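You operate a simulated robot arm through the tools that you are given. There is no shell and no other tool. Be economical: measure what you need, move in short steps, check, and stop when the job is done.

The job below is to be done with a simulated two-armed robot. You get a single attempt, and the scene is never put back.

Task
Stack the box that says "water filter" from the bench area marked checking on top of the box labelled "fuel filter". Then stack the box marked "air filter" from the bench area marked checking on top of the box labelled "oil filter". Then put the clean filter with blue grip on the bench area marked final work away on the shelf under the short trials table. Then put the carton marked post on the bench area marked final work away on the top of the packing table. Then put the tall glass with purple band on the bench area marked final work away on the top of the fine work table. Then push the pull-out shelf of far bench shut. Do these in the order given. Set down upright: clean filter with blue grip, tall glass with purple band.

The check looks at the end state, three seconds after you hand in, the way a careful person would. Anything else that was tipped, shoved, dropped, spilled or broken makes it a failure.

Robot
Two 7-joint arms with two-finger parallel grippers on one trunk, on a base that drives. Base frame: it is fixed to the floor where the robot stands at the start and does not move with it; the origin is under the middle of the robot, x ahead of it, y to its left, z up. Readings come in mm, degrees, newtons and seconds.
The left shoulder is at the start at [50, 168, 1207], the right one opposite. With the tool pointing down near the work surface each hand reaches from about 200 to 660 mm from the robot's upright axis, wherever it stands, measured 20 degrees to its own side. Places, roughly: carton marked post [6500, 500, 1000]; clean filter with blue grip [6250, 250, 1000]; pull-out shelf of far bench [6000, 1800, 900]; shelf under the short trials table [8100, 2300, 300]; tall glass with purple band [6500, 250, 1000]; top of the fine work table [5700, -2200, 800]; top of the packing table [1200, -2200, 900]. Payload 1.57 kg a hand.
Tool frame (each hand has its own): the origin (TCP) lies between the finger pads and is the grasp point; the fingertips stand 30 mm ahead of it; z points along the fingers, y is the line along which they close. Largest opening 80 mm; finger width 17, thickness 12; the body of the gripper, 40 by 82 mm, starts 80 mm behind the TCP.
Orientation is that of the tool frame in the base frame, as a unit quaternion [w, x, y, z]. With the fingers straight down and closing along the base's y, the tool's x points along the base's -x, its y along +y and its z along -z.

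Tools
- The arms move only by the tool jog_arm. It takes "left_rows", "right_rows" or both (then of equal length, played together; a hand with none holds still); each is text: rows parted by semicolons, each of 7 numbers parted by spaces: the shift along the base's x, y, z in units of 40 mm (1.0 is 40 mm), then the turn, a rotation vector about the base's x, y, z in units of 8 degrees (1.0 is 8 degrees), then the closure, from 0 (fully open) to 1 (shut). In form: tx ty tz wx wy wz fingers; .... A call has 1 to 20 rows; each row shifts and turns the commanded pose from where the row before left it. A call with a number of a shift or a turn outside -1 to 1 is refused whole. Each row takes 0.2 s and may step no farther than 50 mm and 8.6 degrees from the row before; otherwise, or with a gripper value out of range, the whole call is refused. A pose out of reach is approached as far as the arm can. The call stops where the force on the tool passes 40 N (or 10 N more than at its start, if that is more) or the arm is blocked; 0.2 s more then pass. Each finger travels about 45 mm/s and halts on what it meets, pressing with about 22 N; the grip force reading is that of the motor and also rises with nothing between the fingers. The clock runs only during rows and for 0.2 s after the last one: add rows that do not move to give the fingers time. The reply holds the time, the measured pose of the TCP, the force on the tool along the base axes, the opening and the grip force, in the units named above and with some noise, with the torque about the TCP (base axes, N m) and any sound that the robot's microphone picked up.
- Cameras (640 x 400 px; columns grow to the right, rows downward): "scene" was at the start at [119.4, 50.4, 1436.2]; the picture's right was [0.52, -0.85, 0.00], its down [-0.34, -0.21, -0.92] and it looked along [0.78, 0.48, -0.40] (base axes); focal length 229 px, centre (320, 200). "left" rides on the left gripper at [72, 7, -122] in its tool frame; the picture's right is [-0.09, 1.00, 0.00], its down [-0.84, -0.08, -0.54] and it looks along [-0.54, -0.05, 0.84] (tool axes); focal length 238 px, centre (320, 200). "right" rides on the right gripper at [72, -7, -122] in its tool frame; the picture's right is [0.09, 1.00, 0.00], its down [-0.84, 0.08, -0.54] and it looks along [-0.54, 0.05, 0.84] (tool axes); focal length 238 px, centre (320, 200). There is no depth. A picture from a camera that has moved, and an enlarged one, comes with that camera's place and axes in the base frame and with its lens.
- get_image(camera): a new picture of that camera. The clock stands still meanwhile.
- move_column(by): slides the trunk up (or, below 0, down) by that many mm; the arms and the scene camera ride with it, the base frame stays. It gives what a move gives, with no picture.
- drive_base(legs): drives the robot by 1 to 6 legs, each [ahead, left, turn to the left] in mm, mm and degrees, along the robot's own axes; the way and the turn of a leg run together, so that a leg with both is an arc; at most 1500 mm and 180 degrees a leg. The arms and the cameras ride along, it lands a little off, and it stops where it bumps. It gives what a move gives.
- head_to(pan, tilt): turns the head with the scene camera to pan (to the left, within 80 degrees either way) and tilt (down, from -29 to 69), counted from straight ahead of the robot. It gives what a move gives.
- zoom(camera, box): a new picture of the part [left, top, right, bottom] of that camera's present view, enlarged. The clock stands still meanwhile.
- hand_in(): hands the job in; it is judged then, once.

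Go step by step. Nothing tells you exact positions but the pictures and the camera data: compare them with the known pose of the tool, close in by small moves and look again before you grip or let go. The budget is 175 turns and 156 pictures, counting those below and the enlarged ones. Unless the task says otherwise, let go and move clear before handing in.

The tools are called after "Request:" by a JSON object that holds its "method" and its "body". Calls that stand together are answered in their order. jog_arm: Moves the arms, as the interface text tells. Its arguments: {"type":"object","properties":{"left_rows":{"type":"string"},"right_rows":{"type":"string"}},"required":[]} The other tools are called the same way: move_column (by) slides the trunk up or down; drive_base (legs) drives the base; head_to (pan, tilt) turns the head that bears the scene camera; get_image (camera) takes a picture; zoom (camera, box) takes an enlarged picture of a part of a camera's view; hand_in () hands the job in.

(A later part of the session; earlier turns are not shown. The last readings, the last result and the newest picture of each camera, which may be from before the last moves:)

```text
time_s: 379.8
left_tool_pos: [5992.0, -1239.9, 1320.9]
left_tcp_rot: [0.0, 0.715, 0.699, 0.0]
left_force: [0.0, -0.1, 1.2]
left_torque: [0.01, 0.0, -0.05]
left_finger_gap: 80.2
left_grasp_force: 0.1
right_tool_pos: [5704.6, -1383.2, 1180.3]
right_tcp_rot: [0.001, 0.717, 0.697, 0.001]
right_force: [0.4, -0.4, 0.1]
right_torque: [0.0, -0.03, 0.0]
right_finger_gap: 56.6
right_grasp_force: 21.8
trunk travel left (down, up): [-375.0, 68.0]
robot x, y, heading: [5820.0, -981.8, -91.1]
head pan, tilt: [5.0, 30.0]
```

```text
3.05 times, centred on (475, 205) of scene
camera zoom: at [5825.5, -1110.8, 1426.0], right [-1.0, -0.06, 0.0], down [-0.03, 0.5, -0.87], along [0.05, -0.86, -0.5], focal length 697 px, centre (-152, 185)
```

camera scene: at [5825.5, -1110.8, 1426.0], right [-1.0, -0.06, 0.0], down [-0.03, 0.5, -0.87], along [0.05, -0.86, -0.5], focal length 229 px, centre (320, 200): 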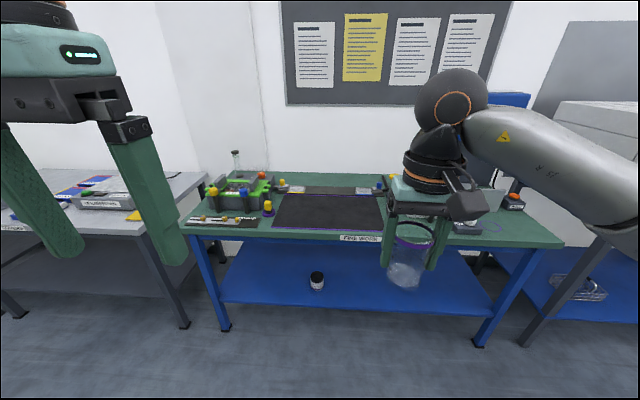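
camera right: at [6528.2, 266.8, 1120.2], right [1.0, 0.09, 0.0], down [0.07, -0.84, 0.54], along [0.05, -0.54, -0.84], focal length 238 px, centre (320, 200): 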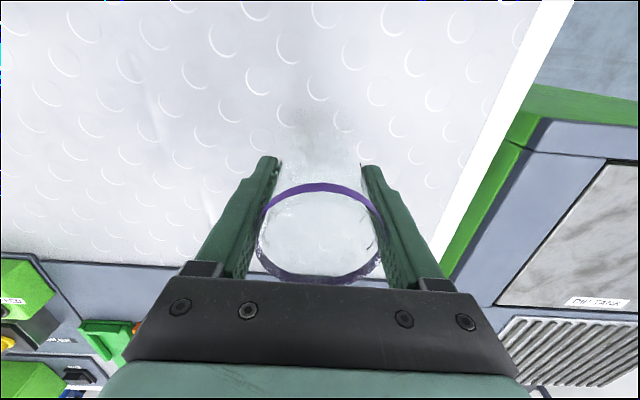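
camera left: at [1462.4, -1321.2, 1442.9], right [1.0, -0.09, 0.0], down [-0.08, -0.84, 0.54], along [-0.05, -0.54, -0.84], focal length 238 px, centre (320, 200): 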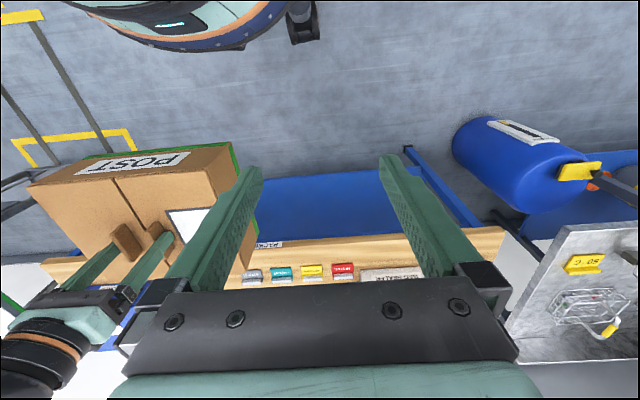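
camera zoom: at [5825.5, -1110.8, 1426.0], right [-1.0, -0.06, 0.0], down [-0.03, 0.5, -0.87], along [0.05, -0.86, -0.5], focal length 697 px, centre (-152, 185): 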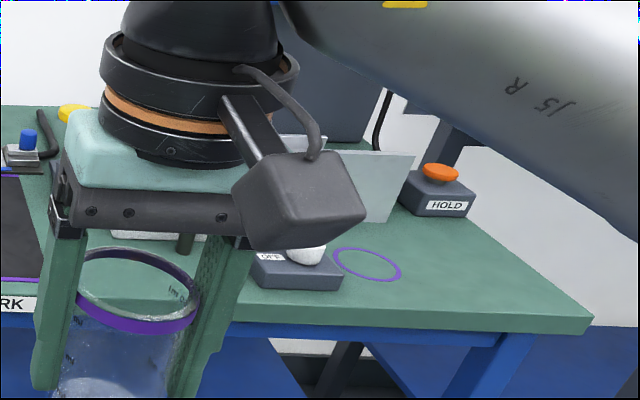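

The "FINE WORK" table is right ahead. There's bare green surface near a purple ring at its right front; I strafe there for a closer look.

Request:
{"method": "drive_base", "body": {"legs": [[0, -520, 1.1], [300, 0, 0]]}}

Request:
{"method": "head_to", "body": {"pan": 0, "tilt": 35}}

Request:
{"method": "get_image", "body": {"camera": "scene"}}

Request:
{"method": "get_image", "body": {"camera": "left"}}

```text
time_s: 384.5
left_tool_pos: [5479.3, -1536.8, 1322.2]
left_tcp_rot: [0.0, 0.707, 0.707, -0.001]
left_force: [0.2, 0.1, -0.1]
left_torque: [-0.03, 0.0, -0.01]
left_finger_gap: 80.1
left_grasp_force: 0.1
right_tool_pos: [5194.4, -1685.3, 1181.3]
right_tcp_rot: [0.001, 0.709, 0.706, 0.0]
right_force: [-0.3, -0.1, -0.8]
right_torque: [0.02, -0.01, 0.0]
right_finger_gap: 56.5
right_grasp_force: 21.9
trunk travel left (down, up): [-375.0, 68.0]
robot x, y, heading: [5300.9, -1277.8, -89.8]
head pan, tilt: [5.0, 30.0]
```

```text
time_s: 385.2
left_tool_pos: [5479.3, -1536.4, 1322.0]
left_tcp_rot: [0.0, 0.707, 0.707, 0.0]
left_force: [-0.3, 0.0, 0.5]
left_torque: [0.02, -0.02, 0.0]
left_finger_gap: 79.8
left_grasp_force: 0.1
right_tool_pos: [5195.0, -1683.2, 1181.1]
right_tcp_rot: [0.002, 0.709, 0.705, 0.001]
right_force: [-0.4, -0.1, -0.9]
right_torque: [-0.02, 0.02, 0.01]
right_finger_gap: 56.5
right_grasp_force: 21.9
trunk travel left (down, up): [-375.0, 68.0]
robot x, y, heading: [5300.0, -1281.5, -90.0]
head pan, tilt: [0.0, 35.0]
```

```text
40 pictures are left
camera scene: at [5301.5, -1407.9, 1418.3], right [-1.0, 0.0, 0.0], down [0.0, 0.57, -0.82], along [0.0, -0.82, -0.57], focal length 229 px, centre (320, 200)
```

scene: 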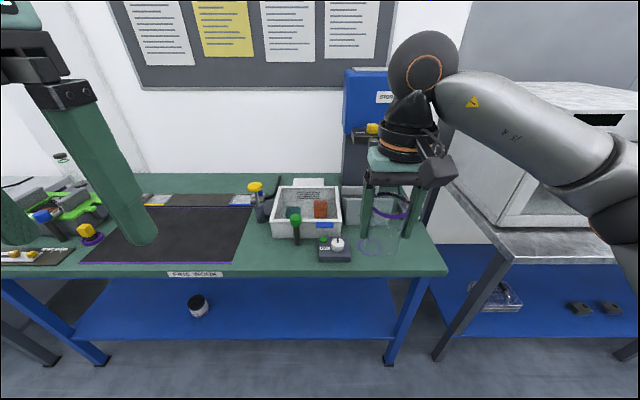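

```text
39 pictures are left
camera left: at [5485.8, -1463.7, 1442.9], right [1.0, -0.09, 0.0], down [-0.08, -0.84, 0.54], along [-0.05, -0.54, -0.84], focal length 238 px, centre (320, 200)
```

left: 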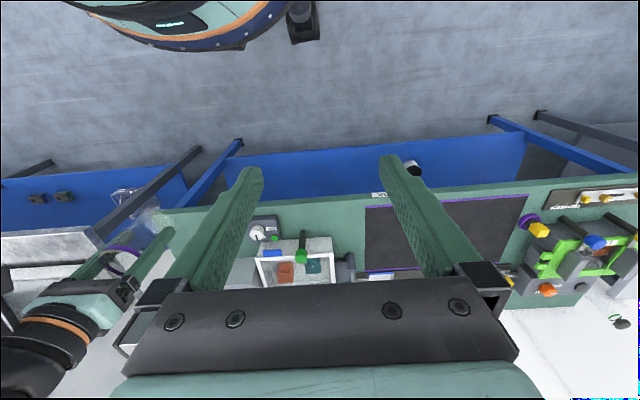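

Ring centre ≈[5099, -2009], table top z≈793, front edge y≈-1888; it is a free bare spot. I approach, lowering the trunk 100 mm.

Request:
{"method": "drive_base", "body": {"legs": [[0, -90, 0], [210, 0, 0]]}}

Request:
{"method": "move_column", "body": {"by": -100}}

Request:
{"method": "head_to", "body": {"pan": -10, "tilt": 45}}

Request:
{"method": "get_image", "body": {"camera": "scene"}}

Request:
{"method": "get_image", "body": {"camera": "right"}}

```text
time_s: 387.5
left_tool_pos: [5389.3, -1746.4, 1322.7]
left_tcp_rot: [0.001, 0.708, 0.706, 0.0]
left_force: [-0.3, -1.0, 0.5]
left_torque: [0.03, 0.0, 0.02]
left_finger_gap: 80.1
left_grasp_force: 0.1
right_tool_pos: [5104.7, -1893.4, 1181.3]
right_tcp_rot: [0.001, 0.709, 0.705, 0.001]
right_force: [-0.1, -0.6, -0.6]
right_torque: [0.01, -0.01, 0.0]
right_finger_gap: 56.5
right_grasp_force: 22.0
trunk travel left (down, up): [-375.0, 68.0]
robot x, y, heading: [5212.3, -1494.1, -90.3]
head pan, tilt: [0.0, 35.0]
```

```text
time_s: 388.8
left_tool_pos: [5388.6, -1746.1, 1222.6]
left_tcp_rot: [0.001, 0.708, 0.707, -0.001]
left_force: [-0.4, -0.8, 0.3]
left_torque: [0.0, 0.01, -0.03]
left_finger_gap: 79.9
left_grasp_force: 0.0
right_tool_pos: [5104.2, -1893.6, 1081.7]
right_tcp_rot: [0.002, 0.709, 0.705, 0.001]
right_force: [-0.1, 0.3, -0.3]
right_torque: [0.03, 0.0, 0.01]
right_finger_gap: 56.4
right_grasp_force: 22.2
trunk travel left (down, up): [-275.0, 168.0]
robot x, y, heading: [5212.4, -1489.5, -90.1]
head pan, tilt: [0.0, 35.0]
```

```text
time_s: 389.6
left_tool_pos: [5388.6, -1745.3, 1221.3]
left_tcp_rot: [0.001, 0.708, 0.706, -0.001]
left_force: [-0.7, -0.5, 0.4]
left_torque: [-0.01, 0.02, -0.01]
left_finger_gap: 80.0
left_grasp_force: 0.0
right_tool_pos: [5104.1, -1893.7, 1080.7]
right_tcp_rot: [0.002, 0.71, 0.704, 0.0]
right_force: [-0.2, 1.4, -0.6]
right_torque: [-0.01, -0.03, 0.02]
right_finger_gap: 56.4
right_grasp_force: 22.0
trunk travel left (down, up): [-275.0, 168.0]
robot x, y, heading: [5209.1, -1490.9, -90.2]
head pan, tilt: [-10.0, 45.0]
```

```text
38 pictures are left
camera scene: at [5196.9, -1609.0, 1303.5], right [-0.98, 0.18, 0.0], down [0.12, 0.7, -0.71], along [-0.12, -0.7, -0.71], focal length 229 px, centre (320, 200)
```

scene: 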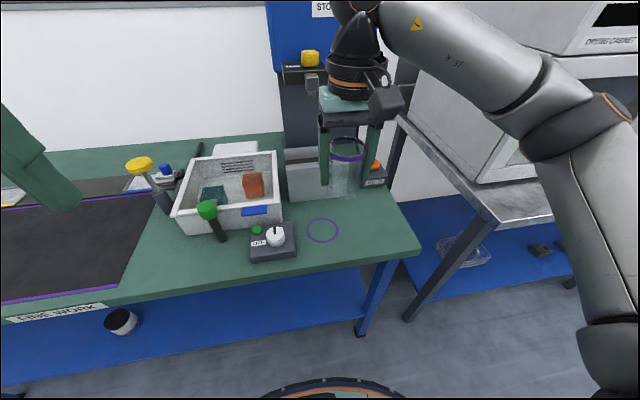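

```text
37 pictures are left
camera right: at [5096.3, -1822.0, 1203.9], right [1.0, 0.08, 0.0], down [0.07, -0.84, 0.54], along [0.05, -0.54, -0.84], focal length 238 px, centre (320, 200)
```

right: 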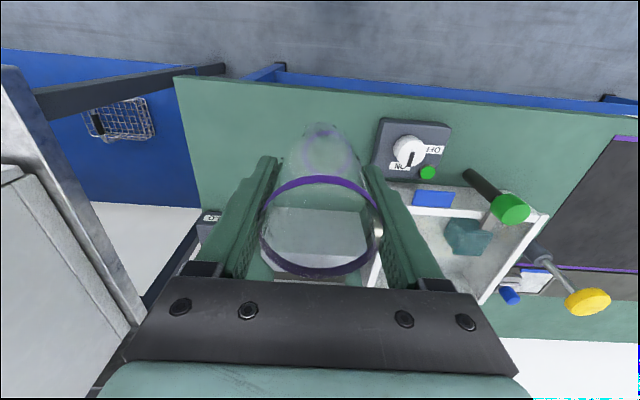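

Ring refined to ≈[5121, -1985]. I move above it (x≈5113) and lower to about 40 mm over the table, then look.

Request:
{"method": "jog_arm", "body": {"right_rows": "0.1 -0.8 -0.2 0 0 0 0.5;0.1 -0.8 -0.4 0 0 0 0.5;0 -0.68 -0.6 0 0 0 0.5;0 0 -0.9 0 0 0 0.5;0 0 -0.9 0 0 0 0.5;0 0 -0.9 0 0 0 0.5;0 0 -0.8 0 0 0 0.5;0 0 0 0 0 0 0.5"}}

Request:
{"method": "get_image", "body": {"camera": "scene"}}

Request:
{"method": "zoom", "body": {"camera": "scene", "box": [240, 140, 400, 270]}}

```text
time_s: 391.4
left_tool_pos: [5387.7, -1744.7, 1220.6]
left_tcp_rot: [0.001, 0.708, 0.706, -0.001]
left_force: [0.0, 0.4, -0.2]
left_torque: [-0.05, -0.03, 0.0]
left_finger_gap: 79.9
left_grasp_force: 0.0
right_tool_pos: [5112.1, -1984.5, 892.9]
right_tcp_rot: [0.002, 0.71, 0.704, 0.0]
right_force: [-0.2, 0.3, -0.3]
right_torque: [0.0, -0.01, 0.01]
right_finger_gap: 56.4
right_grasp_force: 22.2
trunk travel left (down, up): [-275.0, 168.0]
robot x, y, heading: [5208.5, -1493.2, -90.3]
head pan, tilt: [-10.0, 45.0]
```

```text
36 pictures are left
camera scene: at [5196.9, -1609.0, 1303.5], right [-0.98, 0.18, 0.0], down [0.13, 0.7, -0.71], along [-0.13, -0.7, -0.71], focal length 229 px, centre (320, 200)
```

scene: 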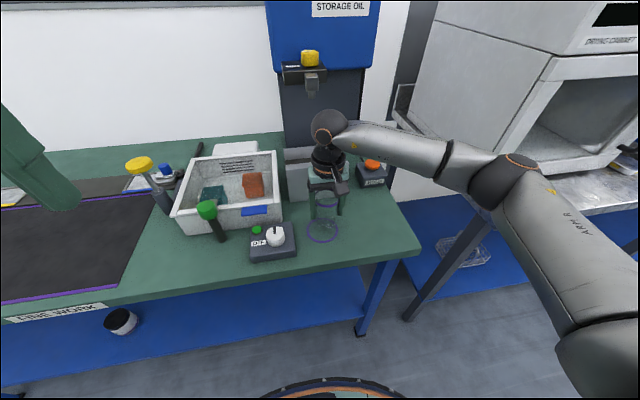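

```text
3.08 times, centred on (320, 205) of scene
camera zoom: at [5196.9, -1609.0, 1303.5], right [-0.98, 0.18, 0.0], down [0.13, 0.7, -0.71], along [-0.13, -0.7, -0.71], focal length 704 px, centre (320, 185)
```

zoom: 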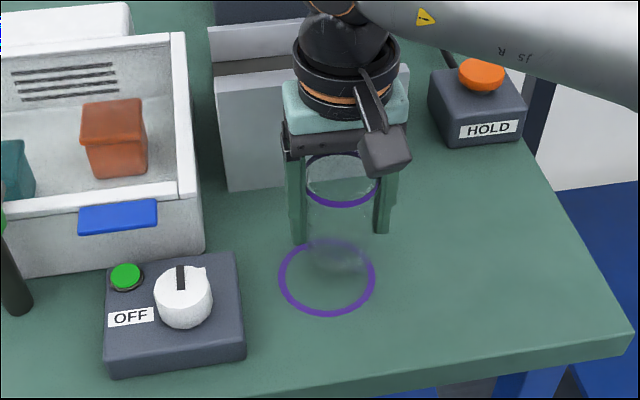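

Request:
{"method": "jog_arm", "body": {"right_rows": "0.2 0 -0.4 0 0 0 0.5;0 0 -0.4 0 0 0 0.5;0 0 -0.2 0 0 0 0.5;0 0 0 0 0 0 0.5"}}

Request:
{"method": "zoom", "body": {"camera": "scene", "box": [270, 170, 370, 260]}}

```text
time_s: 392.4
left_tool_pos: [5387.8, -1744.6, 1222.6]
left_tcp_rot: [0.001, 0.707, 0.707, -0.001]
left_force: [0.3, -0.1, 0.1]
left_torque: [0.04, 0.05, -0.02]
left_finger_gap: 80.0
left_grasp_force: 0.1
right_tool_pos: [5120.6, -1984.6, 855.6]
right_tcp_rot: [0.003, 0.71, 0.705, -0.001]
right_force: [-1.8, -1.0, 23.2]
right_torque: [0.18, 0.42, -0.01]
right_finger_gap: 56.2
right_grasp_force: 22.4
trunk travel left (down, up): [-275.0, 168.0]
robot x, y, heading: [5214.0, -1491.3, -90.3]
head pan, tilt: [-10.0, 45.0]
```

```text
4.44 times, centred on (320, 215) of scene
camera zoom: at [5197.1, -1607.1, 1303.9], right [-0.98, 0.18, 0.0], down [0.13, 0.69, -0.71], along [-0.13, -0.7, -0.71], focal length 1016 px, centre (320, 133)
```

zoom: 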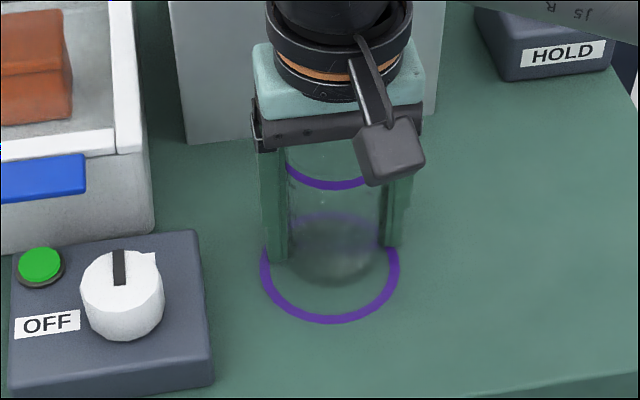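

Already touching (table z≈806), inside the ring. I relieve the load, open and rise.

Request:
{"method": "jog_arm", "body": {"right_rows": "0 0 0.06 0 0 0 0.5;0 0 0 0 0 0 0.5"}}

Request:
{"method": "jog_arm", "body": {"right_rows": "0 0 0 0 0 0 0.3;0 0 0 0 0 0 0.15;0 0 0 0 0 0 0;0 0 0 0 0 0 0;0 0 0.2 0 0 0 0;0 0 0.6 0 0 0 0;0 0 0.9 0 0 0 0;0 0 0.9 0 0 0 0;0 0 0.9 0 0 0 0;0 0.5 0.5 0 0 0 0;0 0.8 0 0 0 0 0;0 0 0 0 0 0 0"}}

Request:
{"method": "zoom", "body": {"camera": "scene", "box": [240, 140, 400, 270]}}

```text
time_s: 392.9
left_tool_pos: [5388.9, -1744.9, 1221.5]
left_tcp_rot: [0.002, 0.707, 0.707, -0.002]
left_force: [-0.7, 0.0, -0.2]
left_torque: [0.01, 0.03, -0.01]
left_finger_gap: 79.9
left_grasp_force: 0.1
right_tool_pos: [5121.1, -1985.6, 855.5]
right_tcp_rot: [0.003, 0.71, 0.704, 0.0]
right_force: [-0.4, -6.7, 14.0]
right_torque: [-0.2, 0.21, 0.06]
right_finger_gap: 56.2
right_grasp_force: 22.1
trunk travel left (down, up): [-275.0, 168.0]
robot x, y, heading: [5210.5, -1491.9, -90.4]
head pan, tilt: [-10.0, 45.0]
```

```text
time_s: 395.6
left_tool_pos: [5388.3, -1745.5, 1221.8]
left_tcp_rot: [0.001, 0.707, 0.707, -0.001]
left_force: [-0.1, 0.8, 0.1]
left_torque: [-0.03, 0.01, -0.01]
left_finger_gap: 79.9
left_grasp_force: 0.0
right_tool_pos: [5120.0, -1931.8, 1014.3]
right_tcp_rot: [0.002, 0.709, 0.705, 0.0]
right_force: [0.6, -0.3, -0.5]
right_torque: [0.01, -0.01, 0.02]
right_finger_gap: 80.1
right_grasp_force: 0.0
trunk travel left (down, up): [-275.0, 168.0]
robot x, y, heading: [5212.8, -1491.5, -89.9]
head pan, tilt: [-10.0, 45.0]
```

```text
3.08 times, centred on (320, 205) of scene
camera zoom: at [5196.9, -1609.0, 1303.4], right [-0.98, 0.18, 0.0], down [0.13, 0.7, -0.71], along [-0.13, -0.7, -0.71], focal length 704 px, centre (320, 185)
```

zoom: 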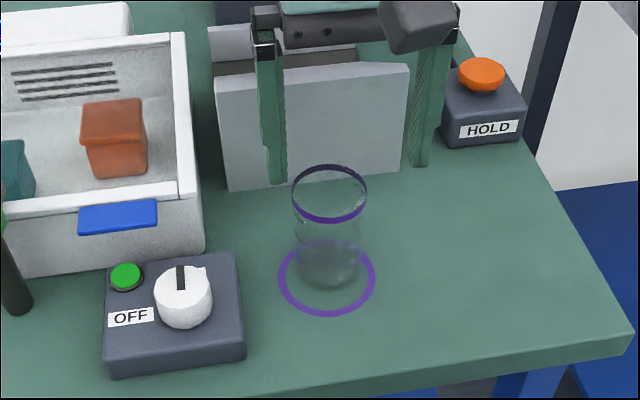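

The glass stands upright in the ring. Last: the pull-out shelf. I retract, raise the trunk, and drive round to the left aisle.

Request:
{"method": "jog_arm", "body": {"right_rows": "0 0.8 0.6 0 0 0 0;0 0.8 0.6 0 0 0 0;0 0 0.6 0 0 0 0;0 0 0 0 0 0 0"}}

Request:
{"method": "drive_base", "body": {"legs": [[-390, 0, 0], [0, 0, 90], [1380, 0, 0], [1350, 0, 0]]}}

Request:
{"method": "move_column", "body": {"by": 100}}

```text
time_s: 396.6
left_tool_pos: [5388.3, -1744.4, 1221.5]
left_tcp_rot: [0.001, 0.708, 0.706, -0.001]
left_force: [-0.7, -0.6, 0.5]
left_torque: [-0.02, -0.01, -0.03]
left_finger_gap: 79.9
left_grasp_force: 0.1
right_tool_pos: [5119.1, -1867.8, 1087.5]
right_tcp_rot: [0.001, 0.709, 0.705, 0.002]
right_force: [-0.6, 0.4, 0.2]
right_torque: [0.01, 0.0, 0.02]
right_finger_gap: 80.2
right_grasp_force: 0.1
trunk travel left (down, up): [-275.0, 168.0]
robot x, y, heading: [5209.8, -1491.5, -90.2]
head pan, tilt: [-10.0, 45.0]
```

```text
time_s: 415.7
left_tool_pos: [8208.0, -935.3, 1221.1]
left_tcp_rot: [0.001, -0.004, 1.0, 0.0]
left_force: [-0.1, -0.2, 0.3]
left_torque: [0.02, 0.01, 0.02]
left_finger_gap: 80.1
left_grasp_force: 0.2
right_tool_pos: [8333.0, -1202.0, 1087.4]
right_tcp_rot: [0.001, -0.001, 1.0, 0.002]
right_force: [1.1, -0.1, -0.5]
right_torque: [-0.01, 0.03, -0.01]
right_finger_gap: 80.1
right_grasp_force: 0.1
trunk travel left (down, up): [-275.0, 168.0]
robot x, y, heading: [7955.6, -1114.5, 0.2]
head pan, tilt: [-10.0, 45.0]
```

```text
time_s: 417.1
left_tool_pos: [8207.6, -936.3, 1322.1]
left_tcp_rot: [0.002, -0.004, 1.0, 0.0]
left_force: [0.2, -0.9, -0.3]
left_torque: [0.0, -0.06, 0.01]
left_finger_gap: 79.7
left_grasp_force: 0.3
right_tool_pos: [8333.1, -1202.7, 1187.2]
right_tcp_rot: [0.001, -0.001, 1.0, 0.001]
right_force: [-0.1, -1.0, 0.0]
right_torque: [-0.01, -0.03, 0.0]
right_finger_gap: 80.0
right_grasp_force: 0.1
trunk travel left (down, up): [-375.0, 68.0]
robot x, y, heading: [7957.5, -1117.4, 0.3]
head pan, tilt: [-10.0, 45.0]
```

Request:
{"method": "drive_base", "body": {"legs": [[0, 0, 89.7], [1080, 0, 0], [1090, 0, 0]]}}

Request:
{"method": "drive_base", "body": {"legs": [[0, 1000, 0], [0, 900, 0]]}}

Request:
{"method": "head_to", "body": {"pan": 0, "tilt": 30}}

Request:
{"method": "get_image", "body": {"camera": "scene"}}

```text
time_s: 431.6
left_tool_pos: [7691.2, 1286.8, 1321.9]
left_tcp_rot: [0.0, 0.719, -0.695, 0.0]
left_force: [-0.9, -0.2, -0.3]
left_torque: [0.0, 0.0, -0.01]
left_finger_gap: 80.1
left_grasp_force: 0.1
right_tool_pos: [7956.2, 1418.3, 1187.8]
right_tcp_rot: [0.001, 0.717, -0.697, -0.002]
right_force: [-0.5, 0.3, 0.6]
right_torque: [-0.05, 0.01, 0.0]
right_finger_gap: 79.9
right_grasp_force: 0.2
trunk travel left (down, up): [-375.0, 68.0]
robot x, y, heading: [7874.2, 1041.6, 92.0]
head pan, tilt: [-10.0, 45.0]
```

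```text
time_s: 441.1
left_tool_pos: [5782.5, 1211.9, 1321.3]
left_tcp_rot: [-0.001, 0.722, -0.692, -0.001]
left_force: [0.9, 0.6, 0.4]
left_torque: [-0.03, 0.01, 0.01]
left_finger_gap: 79.9
left_grasp_force: 0.1
right_tool_pos: [6044.6, 1345.9, 1187.0]
right_tcp_rot: [0.0, 0.72, -0.694, -0.002]
right_force: [-0.5, 0.2, 0.0]
right_torque: [-0.03, -0.04, 0.01]
right_finger_gap: 80.3
right_grasp_force: 0.0
trunk travel left (down, up): [-375.0, 68.0]
robot x, y, heading: [5974.7, 967.2, 92.4]
head pan, tilt: [-10.0, 45.0]
```

```text
time_s: 441.9
left_tool_pos: [5783.1, 1211.9, 1322.5]
left_tcp_rot: [-0.002, 0.722, -0.692, -0.002]
left_force: [0.2, 0.6, 0.9]
left_torque: [0.01, -0.01, 0.0]
left_finger_gap: 79.8
left_grasp_force: 0.1
right_tool_pos: [6045.5, 1347.8, 1187.1]
right_tcp_rot: [0.001, 0.72, -0.694, -0.002]
right_force: [-0.7, -0.2, -0.2]
right_torque: [-0.04, 0.02, 0.02]
right_finger_gap: 80.1
right_grasp_force: 0.1
trunk travel left (down, up): [-375.0, 68.0]
robot x, y, heading: [5972.2, 969.4, 92.5]
head pan, tilt: [0.0, 30.0]
```

```text
32 pictures are left
camera scene: at [5966.5, 1098.8, 1426.0], right [1.0, 0.04, 0.0], down [0.02, -0.5, -0.87], along [-0.03, 0.86, -0.5], focal length 229 px, centre (320, 200)
```

scene: 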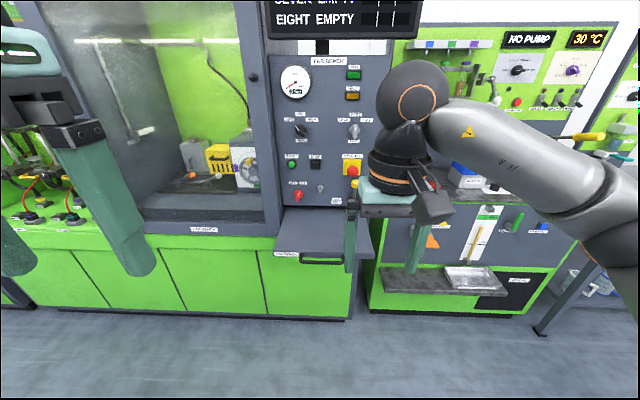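

Request:
{"method": "zoom", "body": {"camera": "scene", "box": [250, 170, 400, 290]}}

Request:
{"method": "zoom", "body": {"camera": "scene", "box": [250, 30, 540, 200]}}

```text
3.33 times, centred on (325, 230) of scene
camera zoom: at [5966.5, 1098.8, 1426.0], right [1.0, 0.04, 0.0], down [0.02, -0.5, -0.87], along [-0.03, 0.86, -0.5], focal length 762 px, centre (303, 100)
```

zoom: 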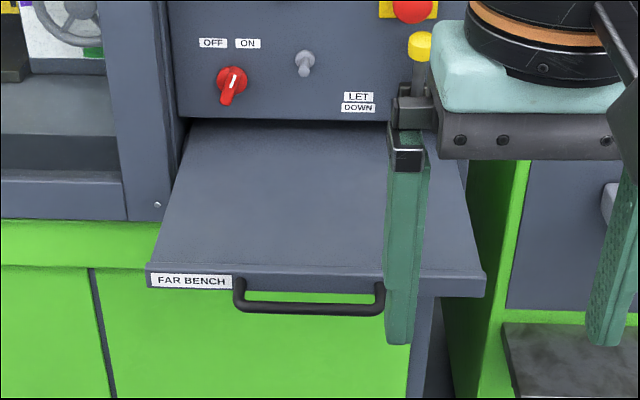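

```text
2.21 times, centred on (395, 115) of scene
camera zoom: at [5966.5, 1098.8, 1426.0], right [1.0, 0.04, 0.0], down [0.02, -0.5, -0.87], along [-0.03, 0.86, -0.5], focal length 505 px, centre (154, 388)
```

zoom: 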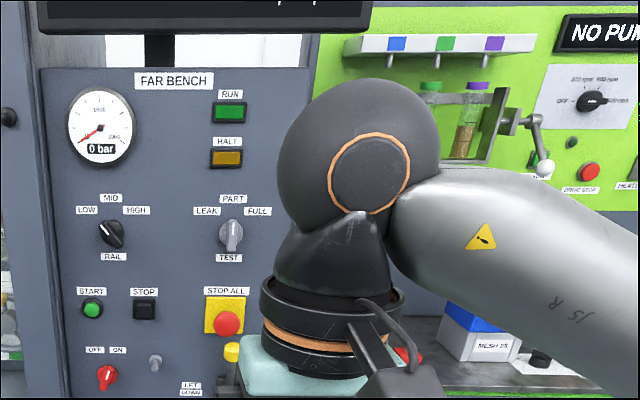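

The pull-out shelf ("FAR BENCH", with bar handle) sticks out about 300 mm. I'll push it with closed fingers at a 45° tilt. First I line up the right hand with the handle.

Request:
{"method": "drive_base", "body": {"legs": [[0, 95, -2.4], [150, 0, 0]]}}

Request:
{"method": "move_column", "body": {"by": -80}}

Request:
{"method": "jog_arm", "body": {"right_rows": "0 0 0 1 0 0 0.5;0 0 0 1 0 0 1;0 0 0 1 0 0 1;0 0 0 1 0 0 1;0 0 0 1 0 0 1;0 0 0 0.625 0 0 1;0 0 0 0 0 0 1"}}

Request:
{"method": "head_to", "body": {"pan": 0, "tilt": 40}}

Request:
{"method": "get_image", "body": {"camera": "scene"}}

```text
time_s: 444.0
left_tool_pos: [5698.0, 1369.7, 1320.3]
left_tcp_rot: [0.001, -0.707, 0.707, 0.0]
left_force: [-0.6, 0.4, -0.3]
left_torque: [-0.02, 0.01, 0.01]
left_finger_gap: 79.8
left_grasp_force: 0.1
right_tool_pos: [5965.4, 1491.7, 1186.9]
right_tcp_rot: [-0.001, -0.706, 0.708, 0.001]
right_force: [-0.2, 0.5, -0.9]
right_torque: [-0.01, 0.03, 0.01]
right_finger_gap: 80.1
right_grasp_force: 0.0
trunk travel left (down, up): [-375.0, 68.0]
robot x, y, heading: [5879.8, 1113.8, 89.7]
head pan, tilt: [0.0, 30.0]
```

```text
time_s: 445.2
left_tool_pos: [5697.7, 1368.4, 1241.4]
left_tcp_rot: [-0.001, 0.707, -0.707, -0.001]
left_force: [-0.2, -0.1, -0.9]
left_torque: [-0.02, -0.01, 0.01]
left_finger_gap: 79.9
left_grasp_force: 0.1
right_tool_pos: [5964.6, 1491.6, 1108.9]
right_tcp_rot: [0.0, -0.705, 0.709, 0.002]
right_force: [0.2, -0.6, 0.0]
right_torque: [0.02, 0.02, 0.01]
right_finger_gap: 79.7
right_grasp_force: 0.1
trunk travel left (down, up): [-295.0, 148.0]
robot x, y, heading: [5879.5, 1111.9, 90.1]
head pan, tilt: [0.0, 30.0]
```

```text
time_s: 446.8
left_tool_pos: [5698.0, 1368.2, 1239.7]
left_tcp_rot: [0.002, -0.707, 0.707, 0.001]
left_force: [0.3, -0.2, -0.1]
left_torque: [0.0, -0.05, -0.03]
left_finger_gap: 80.0
left_grasp_force: 0.1
right_tool_pos: [5964.6, 1491.5, 1109.2]
right_tcp_rot: [0.27, -0.652, 0.654, 0.273]
right_force: [-0.3, 0.5, 0.7]
right_torque: [0.01, -0.01, -0.02]
right_finger_gap: 0.2
right_grasp_force: 21.2
trunk travel left (down, up): [-295.0, 148.0]
robot x, y, heading: [5873.8, 1117.2, 89.8]
head pan, tilt: [0.0, 30.0]
```

```text
time_s: 447.5
left_tool_pos: [5697.2, 1368.6, 1241.0]
left_tcp_rot: [0.001, -0.707, 0.707, 0.001]
left_force: [1.0, 0.2, -0.4]
left_torque: [0.02, -0.01, 0.0]
left_finger_gap: 80.0
left_grasp_force: 0.0
right_tool_pos: [5965.6, 1490.8, 1109.4]
right_tcp_rot: [0.269, -0.651, 0.655, 0.273]
right_force: [-0.3, 0.0, -0.1]
right_torque: [-0.01, -0.01, 0.02]
right_finger_gap: 0.2
right_grasp_force: 21.5
trunk travel left (down, up): [-295.0, 148.0]
robot x, y, heading: [5875.1, 1113.1, 89.6]
head pan, tilt: [0.0, 40.0]
```

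```text
29 pictures are left
camera scene: at [5876.0, 1241.8, 1330.8], right [1.0, 0.0, 0.0], down [0.0, -0.64, -0.77], along [0.0, 0.77, -0.64], focal length 229 px, centre (320, 200)
```

scene: 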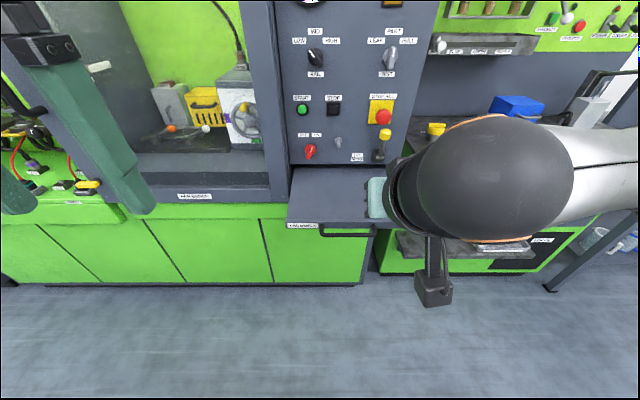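

Triangulated: shelf top z≈914, front y≈1655, centre x≈5955, bar at z≈897, y≈1618; panel face y≈1914. I lower the fist in front of the bar.

Request:
{"method": "jog_arm", "body": {"right_rows": "-0.2 0 -0.9 0 0 0 1;-0.2 0 -0.9 0 0 0 1;0 0 -0.9 0 0 0 1;0 0 -0.9 0 0 0 1;0 0 -0.9 0 0 0 1;0 0 -0.35 0 0 0 1;0 0 0 0 0 0 1"}}

Request:
{"method": "get_image", "body": {"camera": "scene"}}

Request:
{"method": "get_image", "body": {"camera": "right"}}

```text
time_s: 449.1
left_tool_pos: [5698.7, 1367.5, 1240.7]
left_tcp_rot: [-0.001, 0.707, -0.707, -0.001]
left_force: [0.6, 0.0, 0.1]
left_torque: [0.02, 0.0, -0.03]
left_finger_gap: 79.6
left_grasp_force: 0.1
right_tool_pos: [5947.3, 1493.1, 914.0]
right_tcp_rot: [0.269, -0.652, 0.654, 0.273]
right_force: [0.1, -0.3, 0.1]
right_torque: [0.01, -0.02, -0.02]
right_finger_gap: 0.1
right_grasp_force: 21.2
trunk travel left (down, up): [-295.0, 148.0]
robot x, y, heading: [5876.6, 1114.5, 90.0]
head pan, tilt: [0.0, 40.0]
```

```text
28 pictures are left
camera scene: at [5876.0, 1241.7, 1330.7], right [1.0, 0.0, 0.0], down [0.0, -0.64, -0.77], along [0.0, 0.77, -0.64], focal length 229 px, centre (320, 200)
```

scene: 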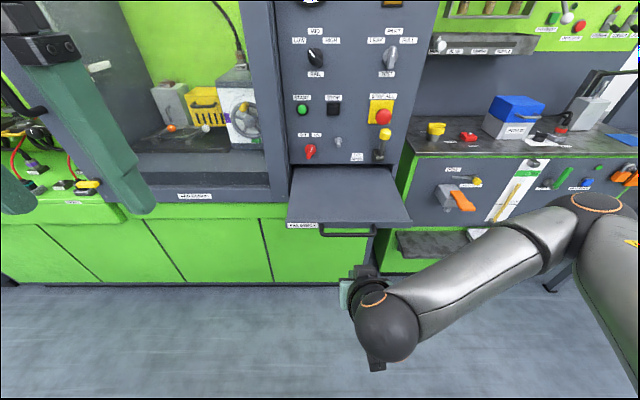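

```text
27 pictures are left
camera right: at [5952.5, 1354.9, 949.9], right [-1.0, -0.06, -0.06], down [-0.07, 0.21, 0.98], along [-0.05, 0.98, -0.21], focal length 238 px, centre (320, 200)
```

right: 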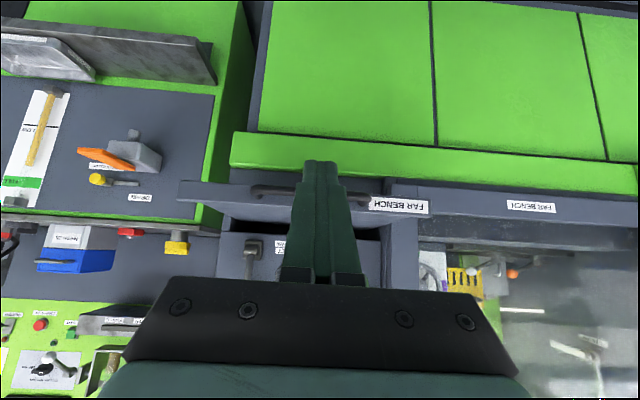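

Aligned with the bar. I drive to just before contact and start pushing gently with the arm.

Request:
{"method": "drive_base", "body": {"legs": [[90, 0, 0]]}}

Request:
{"method": "jog_arm", "body": {"right_rows": "0 0.4 0 0 0 0 1;0 0.4 0 0 0 0 1;0 0.4 0 0 0 0 1;0 0.4 0 0 0 0 1;0 0 0 0 0 0 1"}}

Request:
{"method": "get_image", "body": {"camera": "scene"}}

```text
time_s: 450.2
left_tool_pos: [5697.7, 1457.9, 1241.4]
left_tcp_rot: [0.0, 0.707, -0.707, -0.001]
left_force: [0.1, -0.5, -0.8]
left_torque: [-0.06, 0.0, -0.01]
left_finger_gap: 80.1
left_grasp_force: 0.2
right_tool_pos: [5946.4, 1583.2, 914.6]
right_tcp_rot: [0.269, -0.652, 0.655, 0.273]
right_force: [0.9, -0.4, 0.0]
right_torque: [-0.01, -0.01, -0.04]
right_finger_gap: 0.0
right_grasp_force: 20.9
trunk travel left (down, up): [-295.0, 148.0]
robot x, y, heading: [5873.5, 1201.4, 89.9]
head pan, tilt: [0.0, 40.0]
```

```text
time_s: 451.4
left_tool_pos: [5698.1, 1458.1, 1241.3]
left_tcp_rot: [0.001, -0.707, 0.708, 0.002]
left_force: [-0.2, 1.0, 0.2]
left_torque: [0.01, -0.01, 0.01]
left_finger_gap: 80.0
left_grasp_force: 0.1
right_tool_pos: [5949.1, 1645.9, 914.7]
right_tcp_rot: [0.269, -0.652, 0.654, 0.273]
right_force: [0.1, -2.2, -0.3]
right_torque: [0.0, 0.0, -0.04]
right_finger_gap: 0.3
right_grasp_force: 21.4
trunk travel left (down, up): [-295.0, 148.0]
robot x, y, heading: [5871.0, 1203.9, 90.0]
head pan, tilt: [0.0, 40.0]
```

```text
26 pictures are left
camera scene: at [5876.1, 1330.9, 1330.8], right [1.0, 0.0, 0.0], down [0.0, -0.64, -0.77], along [0.0, 0.77, -0.64], focal length 229 px, centre (320, 200)
```

scene: 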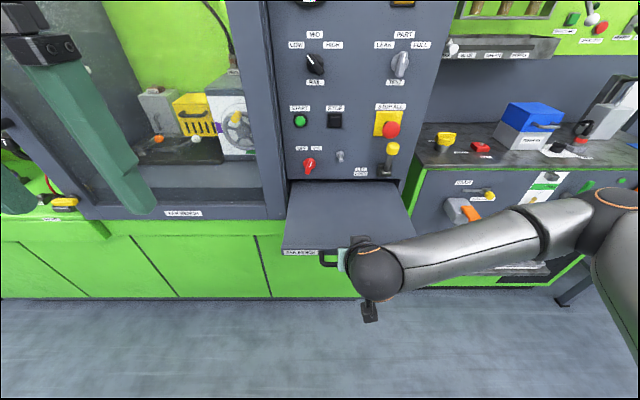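

Request:
{"method": "jog_arm", "body": {"right_rows": "0 0.4 0 0 0 0 1;0 0.4 0 0 0 0 1;0 0.4 0 0 0 0 1;0 0.4 0 0 0 0 1;0 0.4 0 0 0 0 1;0 0 0 0 0 0 1"}}

Request:
{"method": "get_image", "body": {"camera": "scene"}}

Request:
{"method": "get_image", "body": {"camera": "right"}}

```text
time_s: 452.8
left_tool_pos: [5696.3, 1456.8, 1241.5]
left_tcp_rot: [0.001, -0.707, 0.707, 0.001]
left_force: [0.7, 0.5, -0.5]
left_torque: [-0.03, -0.01, 0.0]
left_finger_gap: 79.6
left_grasp_force: 0.1
right_tool_pos: [5947.6, 1726.2, 914.9]
right_tcp_rot: [0.27, -0.651, 0.655, 0.273]
right_force: [0.5, -0.1, 0.0]
right_torque: [0.04, 0.0, 0.01]
right_finger_gap: 0.0
right_grasp_force: 21.6
trunk travel left (down, up): [-295.0, 148.0]
robot x, y, heading: [5875.4, 1204.1, 89.9]
head pan, tilt: [0.0, 40.0]
```

```text
25 pictures are left
camera scene: at [5876.0, 1331.0, 1330.7], right [1.0, 0.0, 0.0], down [0.0, -0.64, -0.77], along [0.0, 0.77, -0.64], focal length 229 px, centre (320, 200)
```

scene: 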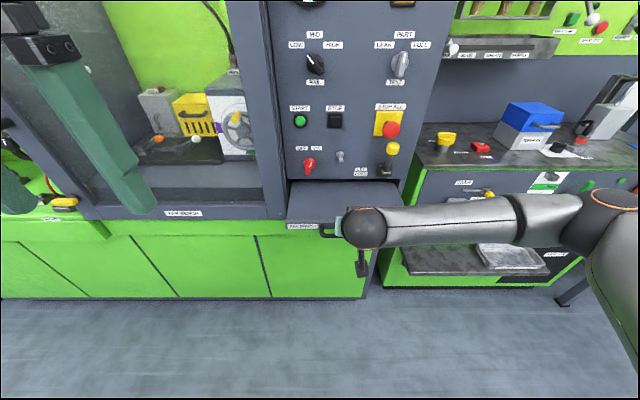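

```text
24 pictures are left
camera right: at [5952.8, 1588.6, 950.3], right [-1.0, -0.06, -0.06], down [-0.07, 0.21, 0.98], along [-0.05, 0.98, -0.21], focal length 238 px, centre (320, 200)
```

right: 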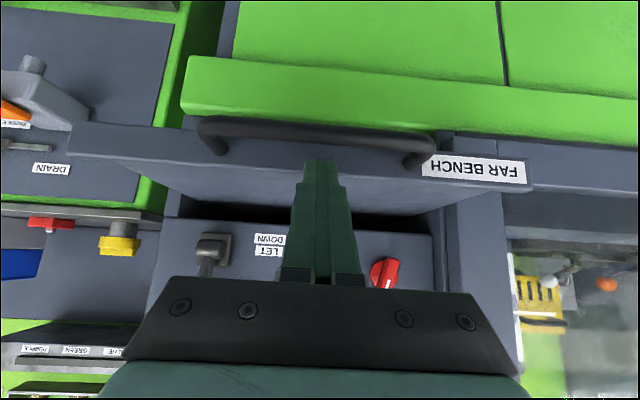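

The shelf is sliding in (front now y≈1741). I continue by driving the base 110 mm.

Request:
{"method": "drive_base", "body": {"legs": [[110, 0, 0]]}}

Request:
{"method": "get_image", "body": {"camera": "scene"}}

```text
time_s: 454.0
left_tool_pos: [5698.1, 1567.1, 1242.3]
left_tcp_rot: [0.001, -0.707, 0.707, 0.0]
left_force: [-0.1, -0.4, -1.3]
left_torque: [-0.01, -0.01, 0.0]
left_finger_gap: 80.0
left_grasp_force: 0.1
right_tool_pos: [5948.5, 1835.0, 913.3]
right_tcp_rot: [0.27, -0.652, 0.654, 0.272]
right_force: [-0.5, 0.3, 0.2]
right_torque: [0.01, 0.02, 0.03]
right_finger_gap: 0.0
right_grasp_force: 21.4
trunk travel left (down, up): [-295.0, 148.0]
robot x, y, heading: [5876.5, 1311.5, 90.1]
head pan, tilt: [0.0, 40.0]
```

```text
23 pictures are left
camera scene: at [5876.4, 1440.6, 1330.6], right [1.0, 0.0, 0.0], down [0.0, -0.64, -0.77], along [0.0, 0.77, -0.64], focal length 229 px, centre (320, 200)
```

scene: 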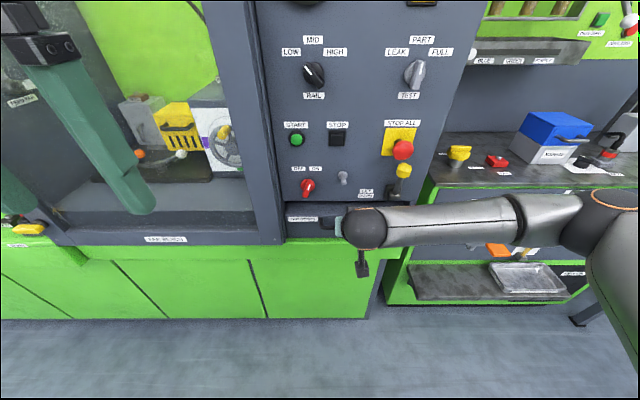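

Nearly shut. I push the last stretch with small arm steps until it stops.

Request:
{"method": "jog_arm", "body": {"right_rows": "0 0.3 0 0 0 0 1;0 0.3 0 0 0 0 1;0 0.2 0 0 0 0 1;0 0.2 0 0 0 0 1;0 0.2 0 0 0 0 1;0 0 0 0 0 0 1"}}

Request:
{"method": "get_image", "body": {"camera": "scene"}}

Request:
{"method": "get_image", "body": {"camera": "right"}}

```text
time_s: 455.4
left_tool_pos: [5698.1, 1566.9, 1241.9]
left_tcp_rot: [0.001, -0.707, 0.707, 0.001]
left_force: [0.0, -0.1, 0.9]
left_torque: [0.0, 0.01, 0.0]
left_finger_gap: 79.9
left_grasp_force: 0.1
right_tool_pos: [5947.4, 1882.8, 913.5]
right_tcp_rot: [0.269, -0.652, 0.654, 0.272]
right_force: [-0.6, -1.4, -0.1]
right_torque: [-0.02, 0.03, 0.04]
right_finger_gap: 0.0
right_grasp_force: 21.6
trunk travel left (down, up): [-295.0, 148.0]
robot x, y, heading: [5873.9, 1314.8, 90.1]
head pan, tilt: [0.0, 40.0]
```

```text
22 pictures are left
camera scene: at [5876.3, 1439.7, 1330.7], right [1.0, 0.0, 0.0], down [0.0, -0.64, -0.77], along [0.0, 0.77, -0.64], focal length 229 px, centre (320, 200)
```

scene: 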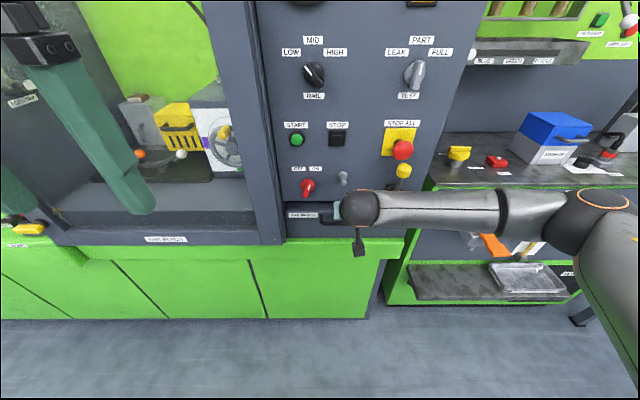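

```text
21 pictures are left
camera right: at [5953.3, 1744.4, 949.8], right [-1.0, -0.06, -0.06], down [-0.07, 0.21, 0.98], along [-0.05, 0.98, -0.21], focal length 238 px, centre (320, 200)
```

right: 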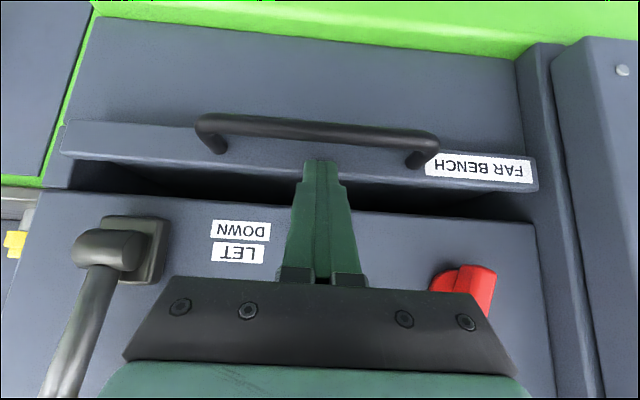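

Still moving freely; a little remains. I keep pushing in small steps.

Request:
{"method": "jog_arm", "body": {"right_rows": "0 0.2 0 0 0 0 1;0 0.2 0 0 0 0 1;0 0.2 0 0 0 0 1;0 0 0 0 0 0 1"}}

Request:
{"method": "get_image", "body": {"camera": "right"}}

```text
time_s: 456.0
left_tool_pos: [5700.0, 1561.4, 1242.7]
left_tcp_rot: [0.002, -0.707, 0.707, 0.004]
left_force: [0.0, -0.2, -0.7]
left_torque: [-0.01, 0.03, 0.0]
left_finger_gap: 80.0
left_grasp_force: 0.1
right_tool_pos: [5947.4, 1885.9, 914.3]
right_tcp_rot: [0.266, -0.654, 0.655, 0.27]
right_force: [5.9, -24.3, 16.1]
right_torque: [-0.1, -0.28, -0.14]
right_finger_gap: 0.0
right_grasp_force: 21.0
trunk travel left (down, up): [-295.0, 148.0]
robot x, y, heading: [5876.4, 1309.3, 89.9]
head pan, tilt: [0.0, 40.0]
stopped in row 2 (right hand): the force on the tool passed its limit (the readings are from after the stop); the commanded pose is now the measured one
```

```text
20 pictures are left
camera right: at [5953.2, 1748.1, 952.4], right [-1.0, -0.07, -0.06], down [-0.07, 0.22, 0.97], along [-0.05, 0.97, -0.22], focal length 238 px, centre (320, 200)
```

right: 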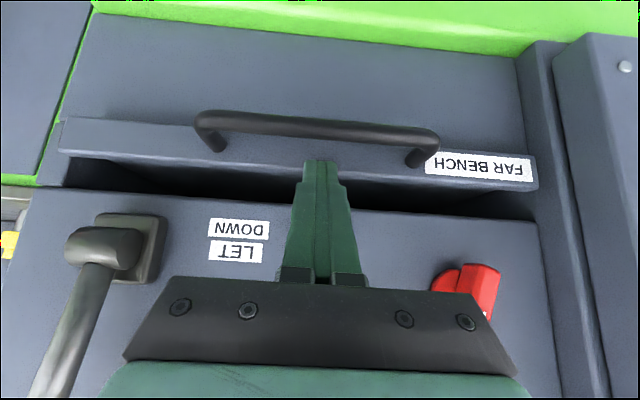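

It has reached a stop. I back the hand off and inspect the shelf.

Request:
{"method": "jog_arm", "body": {"right_rows": "0 -0.8 0 0 0 0 1;0 -0.8 0.3 0 0 0 1;0 -0.8 0.3 0 0 0 1;0.5 -0.8 0 0 0 0 1;0.8 -0.8 0 0 0 0 1;0.8 -0.5 0 0 0 0 1;0 0 0 0 0 0 1"}}

Request:
{"method": "zoom", "body": {"camera": "scene", "box": [240, 150, 420, 280]}}

Request:
{"method": "get_image", "body": {"camera": "right"}}

```text
time_s: 457.6
left_tool_pos: [5699.0, 1565.3, 1241.3]
left_tcp_rot: [0.001, -0.706, 0.708, 0.001]
left_force: [-0.6, -0.2, 0.4]
left_torque: [0.01, -0.01, -0.03]
left_finger_gap: 80.4
left_grasp_force: 0.1
right_tool_pos: [6030.7, 1711.4, 934.5]
right_tcp_rot: [0.264, -0.655, 0.655, 0.268]
right_force: [0.0, -0.2, -0.1]
right_torque: [-0.02, -0.02, 0.01]
right_finger_gap: 0.0
right_grasp_force: 20.7
trunk travel left (down, up): [-295.0, 148.0]
robot x, y, heading: [5876.0, 1313.9, 89.9]
head pan, tilt: [0.0, 40.0]
```

```text
3.08 times, centred on (330, 215) of scene
camera zoom: at [5876.4, 1439.1, 1330.7], right [1.0, 0.0, 0.0], down [0.0, -0.64, -0.77], along [0.0, 0.77, -0.64], focal length 704 px, centre (289, 154)
```

zoom: 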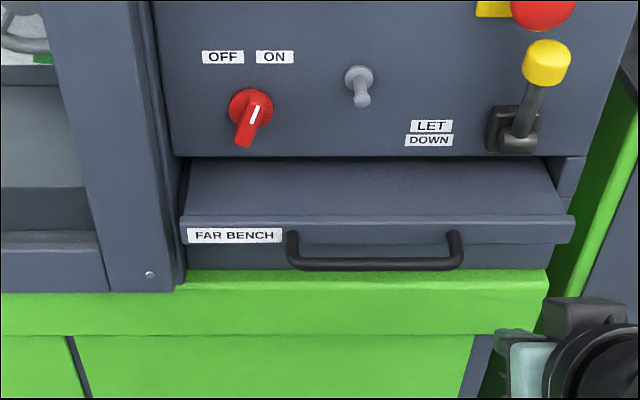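

```text
18 pictures are left
camera right: at [6036.1, 1571.9, 972.8], right [-1.0, -0.07, -0.06], down [-0.07, 0.22, 0.97], along [-0.05, 0.97, -0.23], focal length 238 px, centre (320, 200)
```

right: 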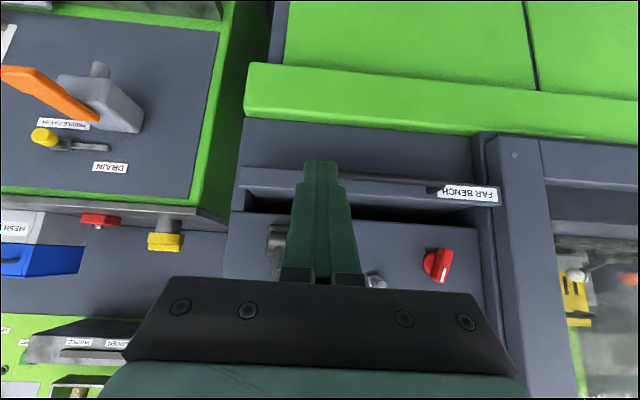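

Hard to tell if it's fully home; I push once more at lip mid-height, slowly, watching where contact and force occur.

Request:
{"method": "jog_arm", "body": {"right_rows": "-0.8 0 -0.3 0 0 0 1;-0.8 0 -0.3 0 0 0 1;-0.5 0.3 -0.4 0 0 0 1;0 0.9 0 0 0 0 1;0 0.9 0 0 0 0 1;0 0.5 0 0 0 0 1;0 0 0 0 0 0 1"}}

Request:
{"method": "get_image", "body": {"camera": "right"}}

```text
time_s: 459.2
left_tool_pos: [5698.9, 1565.2, 1241.7]
left_tcp_rot: [0.001, -0.707, 0.707, 0.001]
left_force: [1.1, -0.4, 0.3]
left_torque: [-0.01, 0.0, 0.0]
left_finger_gap: 80.2
left_grasp_force: 0.0
right_tool_pos: [5946.8, 1814.8, 896.4]
right_tcp_rot: [0.265, -0.655, 0.655, 0.268]
right_force: [0.4, -0.4, -0.2]
right_torque: [-0.01, 0.01, 0.0]
right_finger_gap: 0.0
right_grasp_force: 21.3
trunk travel left (down, up): [-295.0, 148.0]
robot x, y, heading: [5876.0, 1312.3, 89.6]
head pan, tilt: [0.0, 40.0]
```

```text
17 pictures are left
camera right: at [5952.7, 1677.2, 934.8], right [-1.0, -0.07, -0.06], down [-0.07, 0.22, 0.97], along [-0.05, 0.97, -0.23], focal length 238 px, centre (320, 200)
```

right: 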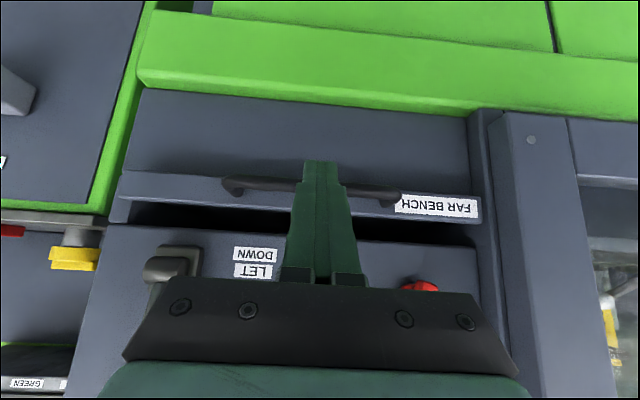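

Request:
{"method": "jog_arm", "body": {"right_rows": "0 0 0.2 0 0 0 1;0 0.4 0 0 0 0 1;0 0.4 0 0 0 0 1;0 0.2 0 0 0 0 1;0 0.2 0 0 0 0 1;0 0 0 0 0 0 1"}}

Request:
{"method": "zoom", "body": {"camera": "scene", "box": [240, 150, 420, 280]}}

```text
time_s: 460.3
left_tool_pos: [5700.1, 1562.6, 1242.6]
left_tcp_rot: [0.002, -0.706, 0.708, 0.003]
left_force: [-0.4, 0.3, -0.6]
left_torque: [0.0, -0.03, 0.01]
left_finger_gap: 80.0
left_grasp_force: 0.0
right_tool_pos: [5946.1, 1847.8, 907.0]
right_tcp_rot: [-0.262, 0.657, -0.655, -0.266]
right_force: [6.9, -20.7, 14.5]
right_torque: [-0.11, -0.21, -0.07]
right_finger_gap: 0.0
right_grasp_force: 21.7
trunk travel left (down, up): [-295.0, 148.0]
robot x, y, heading: [5876.3, 1309.0, 90.0]
head pan, tilt: [0.0, 40.0]
stopped in row 5 (right hand): the force on the tool passed its limit (the readings are from after the stop); the commanded pose is now the measured one
```

```text
3.08 times, centred on (330, 215) of scene
camera zoom: at [5877.8, 1434.4, 1331.4], right [1.0, -0.01, 0.0], down [0.0, -0.64, -0.77], along [0.0, 0.77, -0.64], focal length 704 px, centre (289, 154)
```

zoom: 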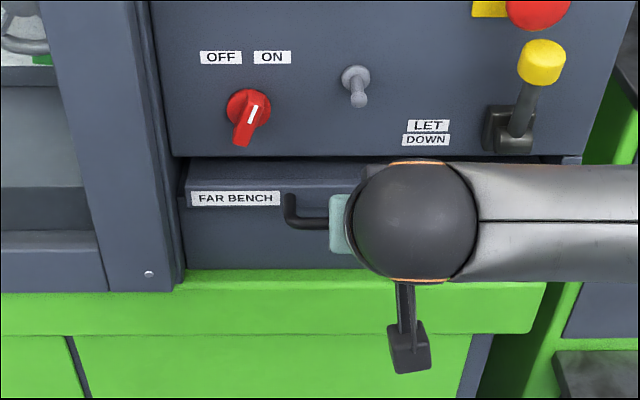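

Now it went further in (the earlier push had slid over the lip). I push again to see whether it is at its stop.

Request:
{"method": "jog_arm", "body": {"right_rows": "0 0.2 0 0 0 0 1;0 0.2 0 0 0 0 1;0 0 0 0 0 0 1"}}

Request:
{"method": "zoom", "body": {"camera": "scene", "box": [240, 150, 420, 280]}}

```text
time_s: 460.6
left_tool_pos: [5700.1, 1562.6, 1243.1]
left_tcp_rot: [0.002, -0.706, 0.708, 0.002]
left_force: [0.0, -0.9, -0.3]
left_torque: [0.0, 0.01, 0.0]
left_finger_gap: 80.0
left_grasp_force: 0.1
right_tool_pos: [5946.8, 1847.5, 905.1]
right_tcp_rot: [-0.259, 0.658, -0.656, -0.264]
right_force: [6.6, -19.5, 15.0]
right_torque: [-0.06, -0.18, -0.11]
right_finger_gap: 0.0
right_grasp_force: 22.2
trunk travel left (down, up): [-295.0, 148.0]
robot x, y, heading: [5871.6, 1310.8, 89.9]
head pan, tilt: [0.0, 40.0]
stopped in row 1 (right hand): the force on the tool passed its limit (the readings are from after the stop); the commanded pose is now the measured one
```

```text
3.08 times, centred on (330, 215) of scene
camera zoom: at [5878.0, 1434.3, 1331.2], right [1.0, -0.01, 0.0], down [0.0, -0.64, -0.77], along [0.0, 0.77, -0.64], focal length 704 px, centre (289, 154)
```

zoom: 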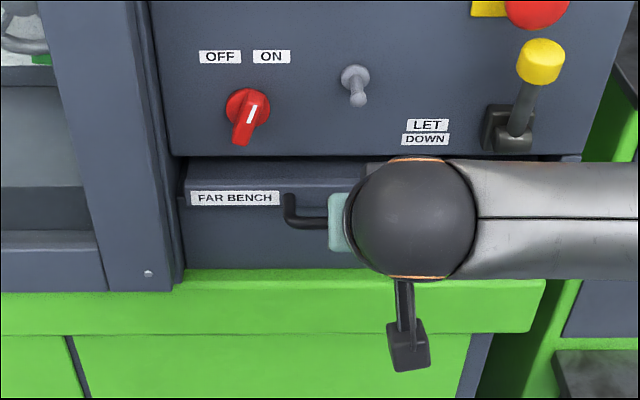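

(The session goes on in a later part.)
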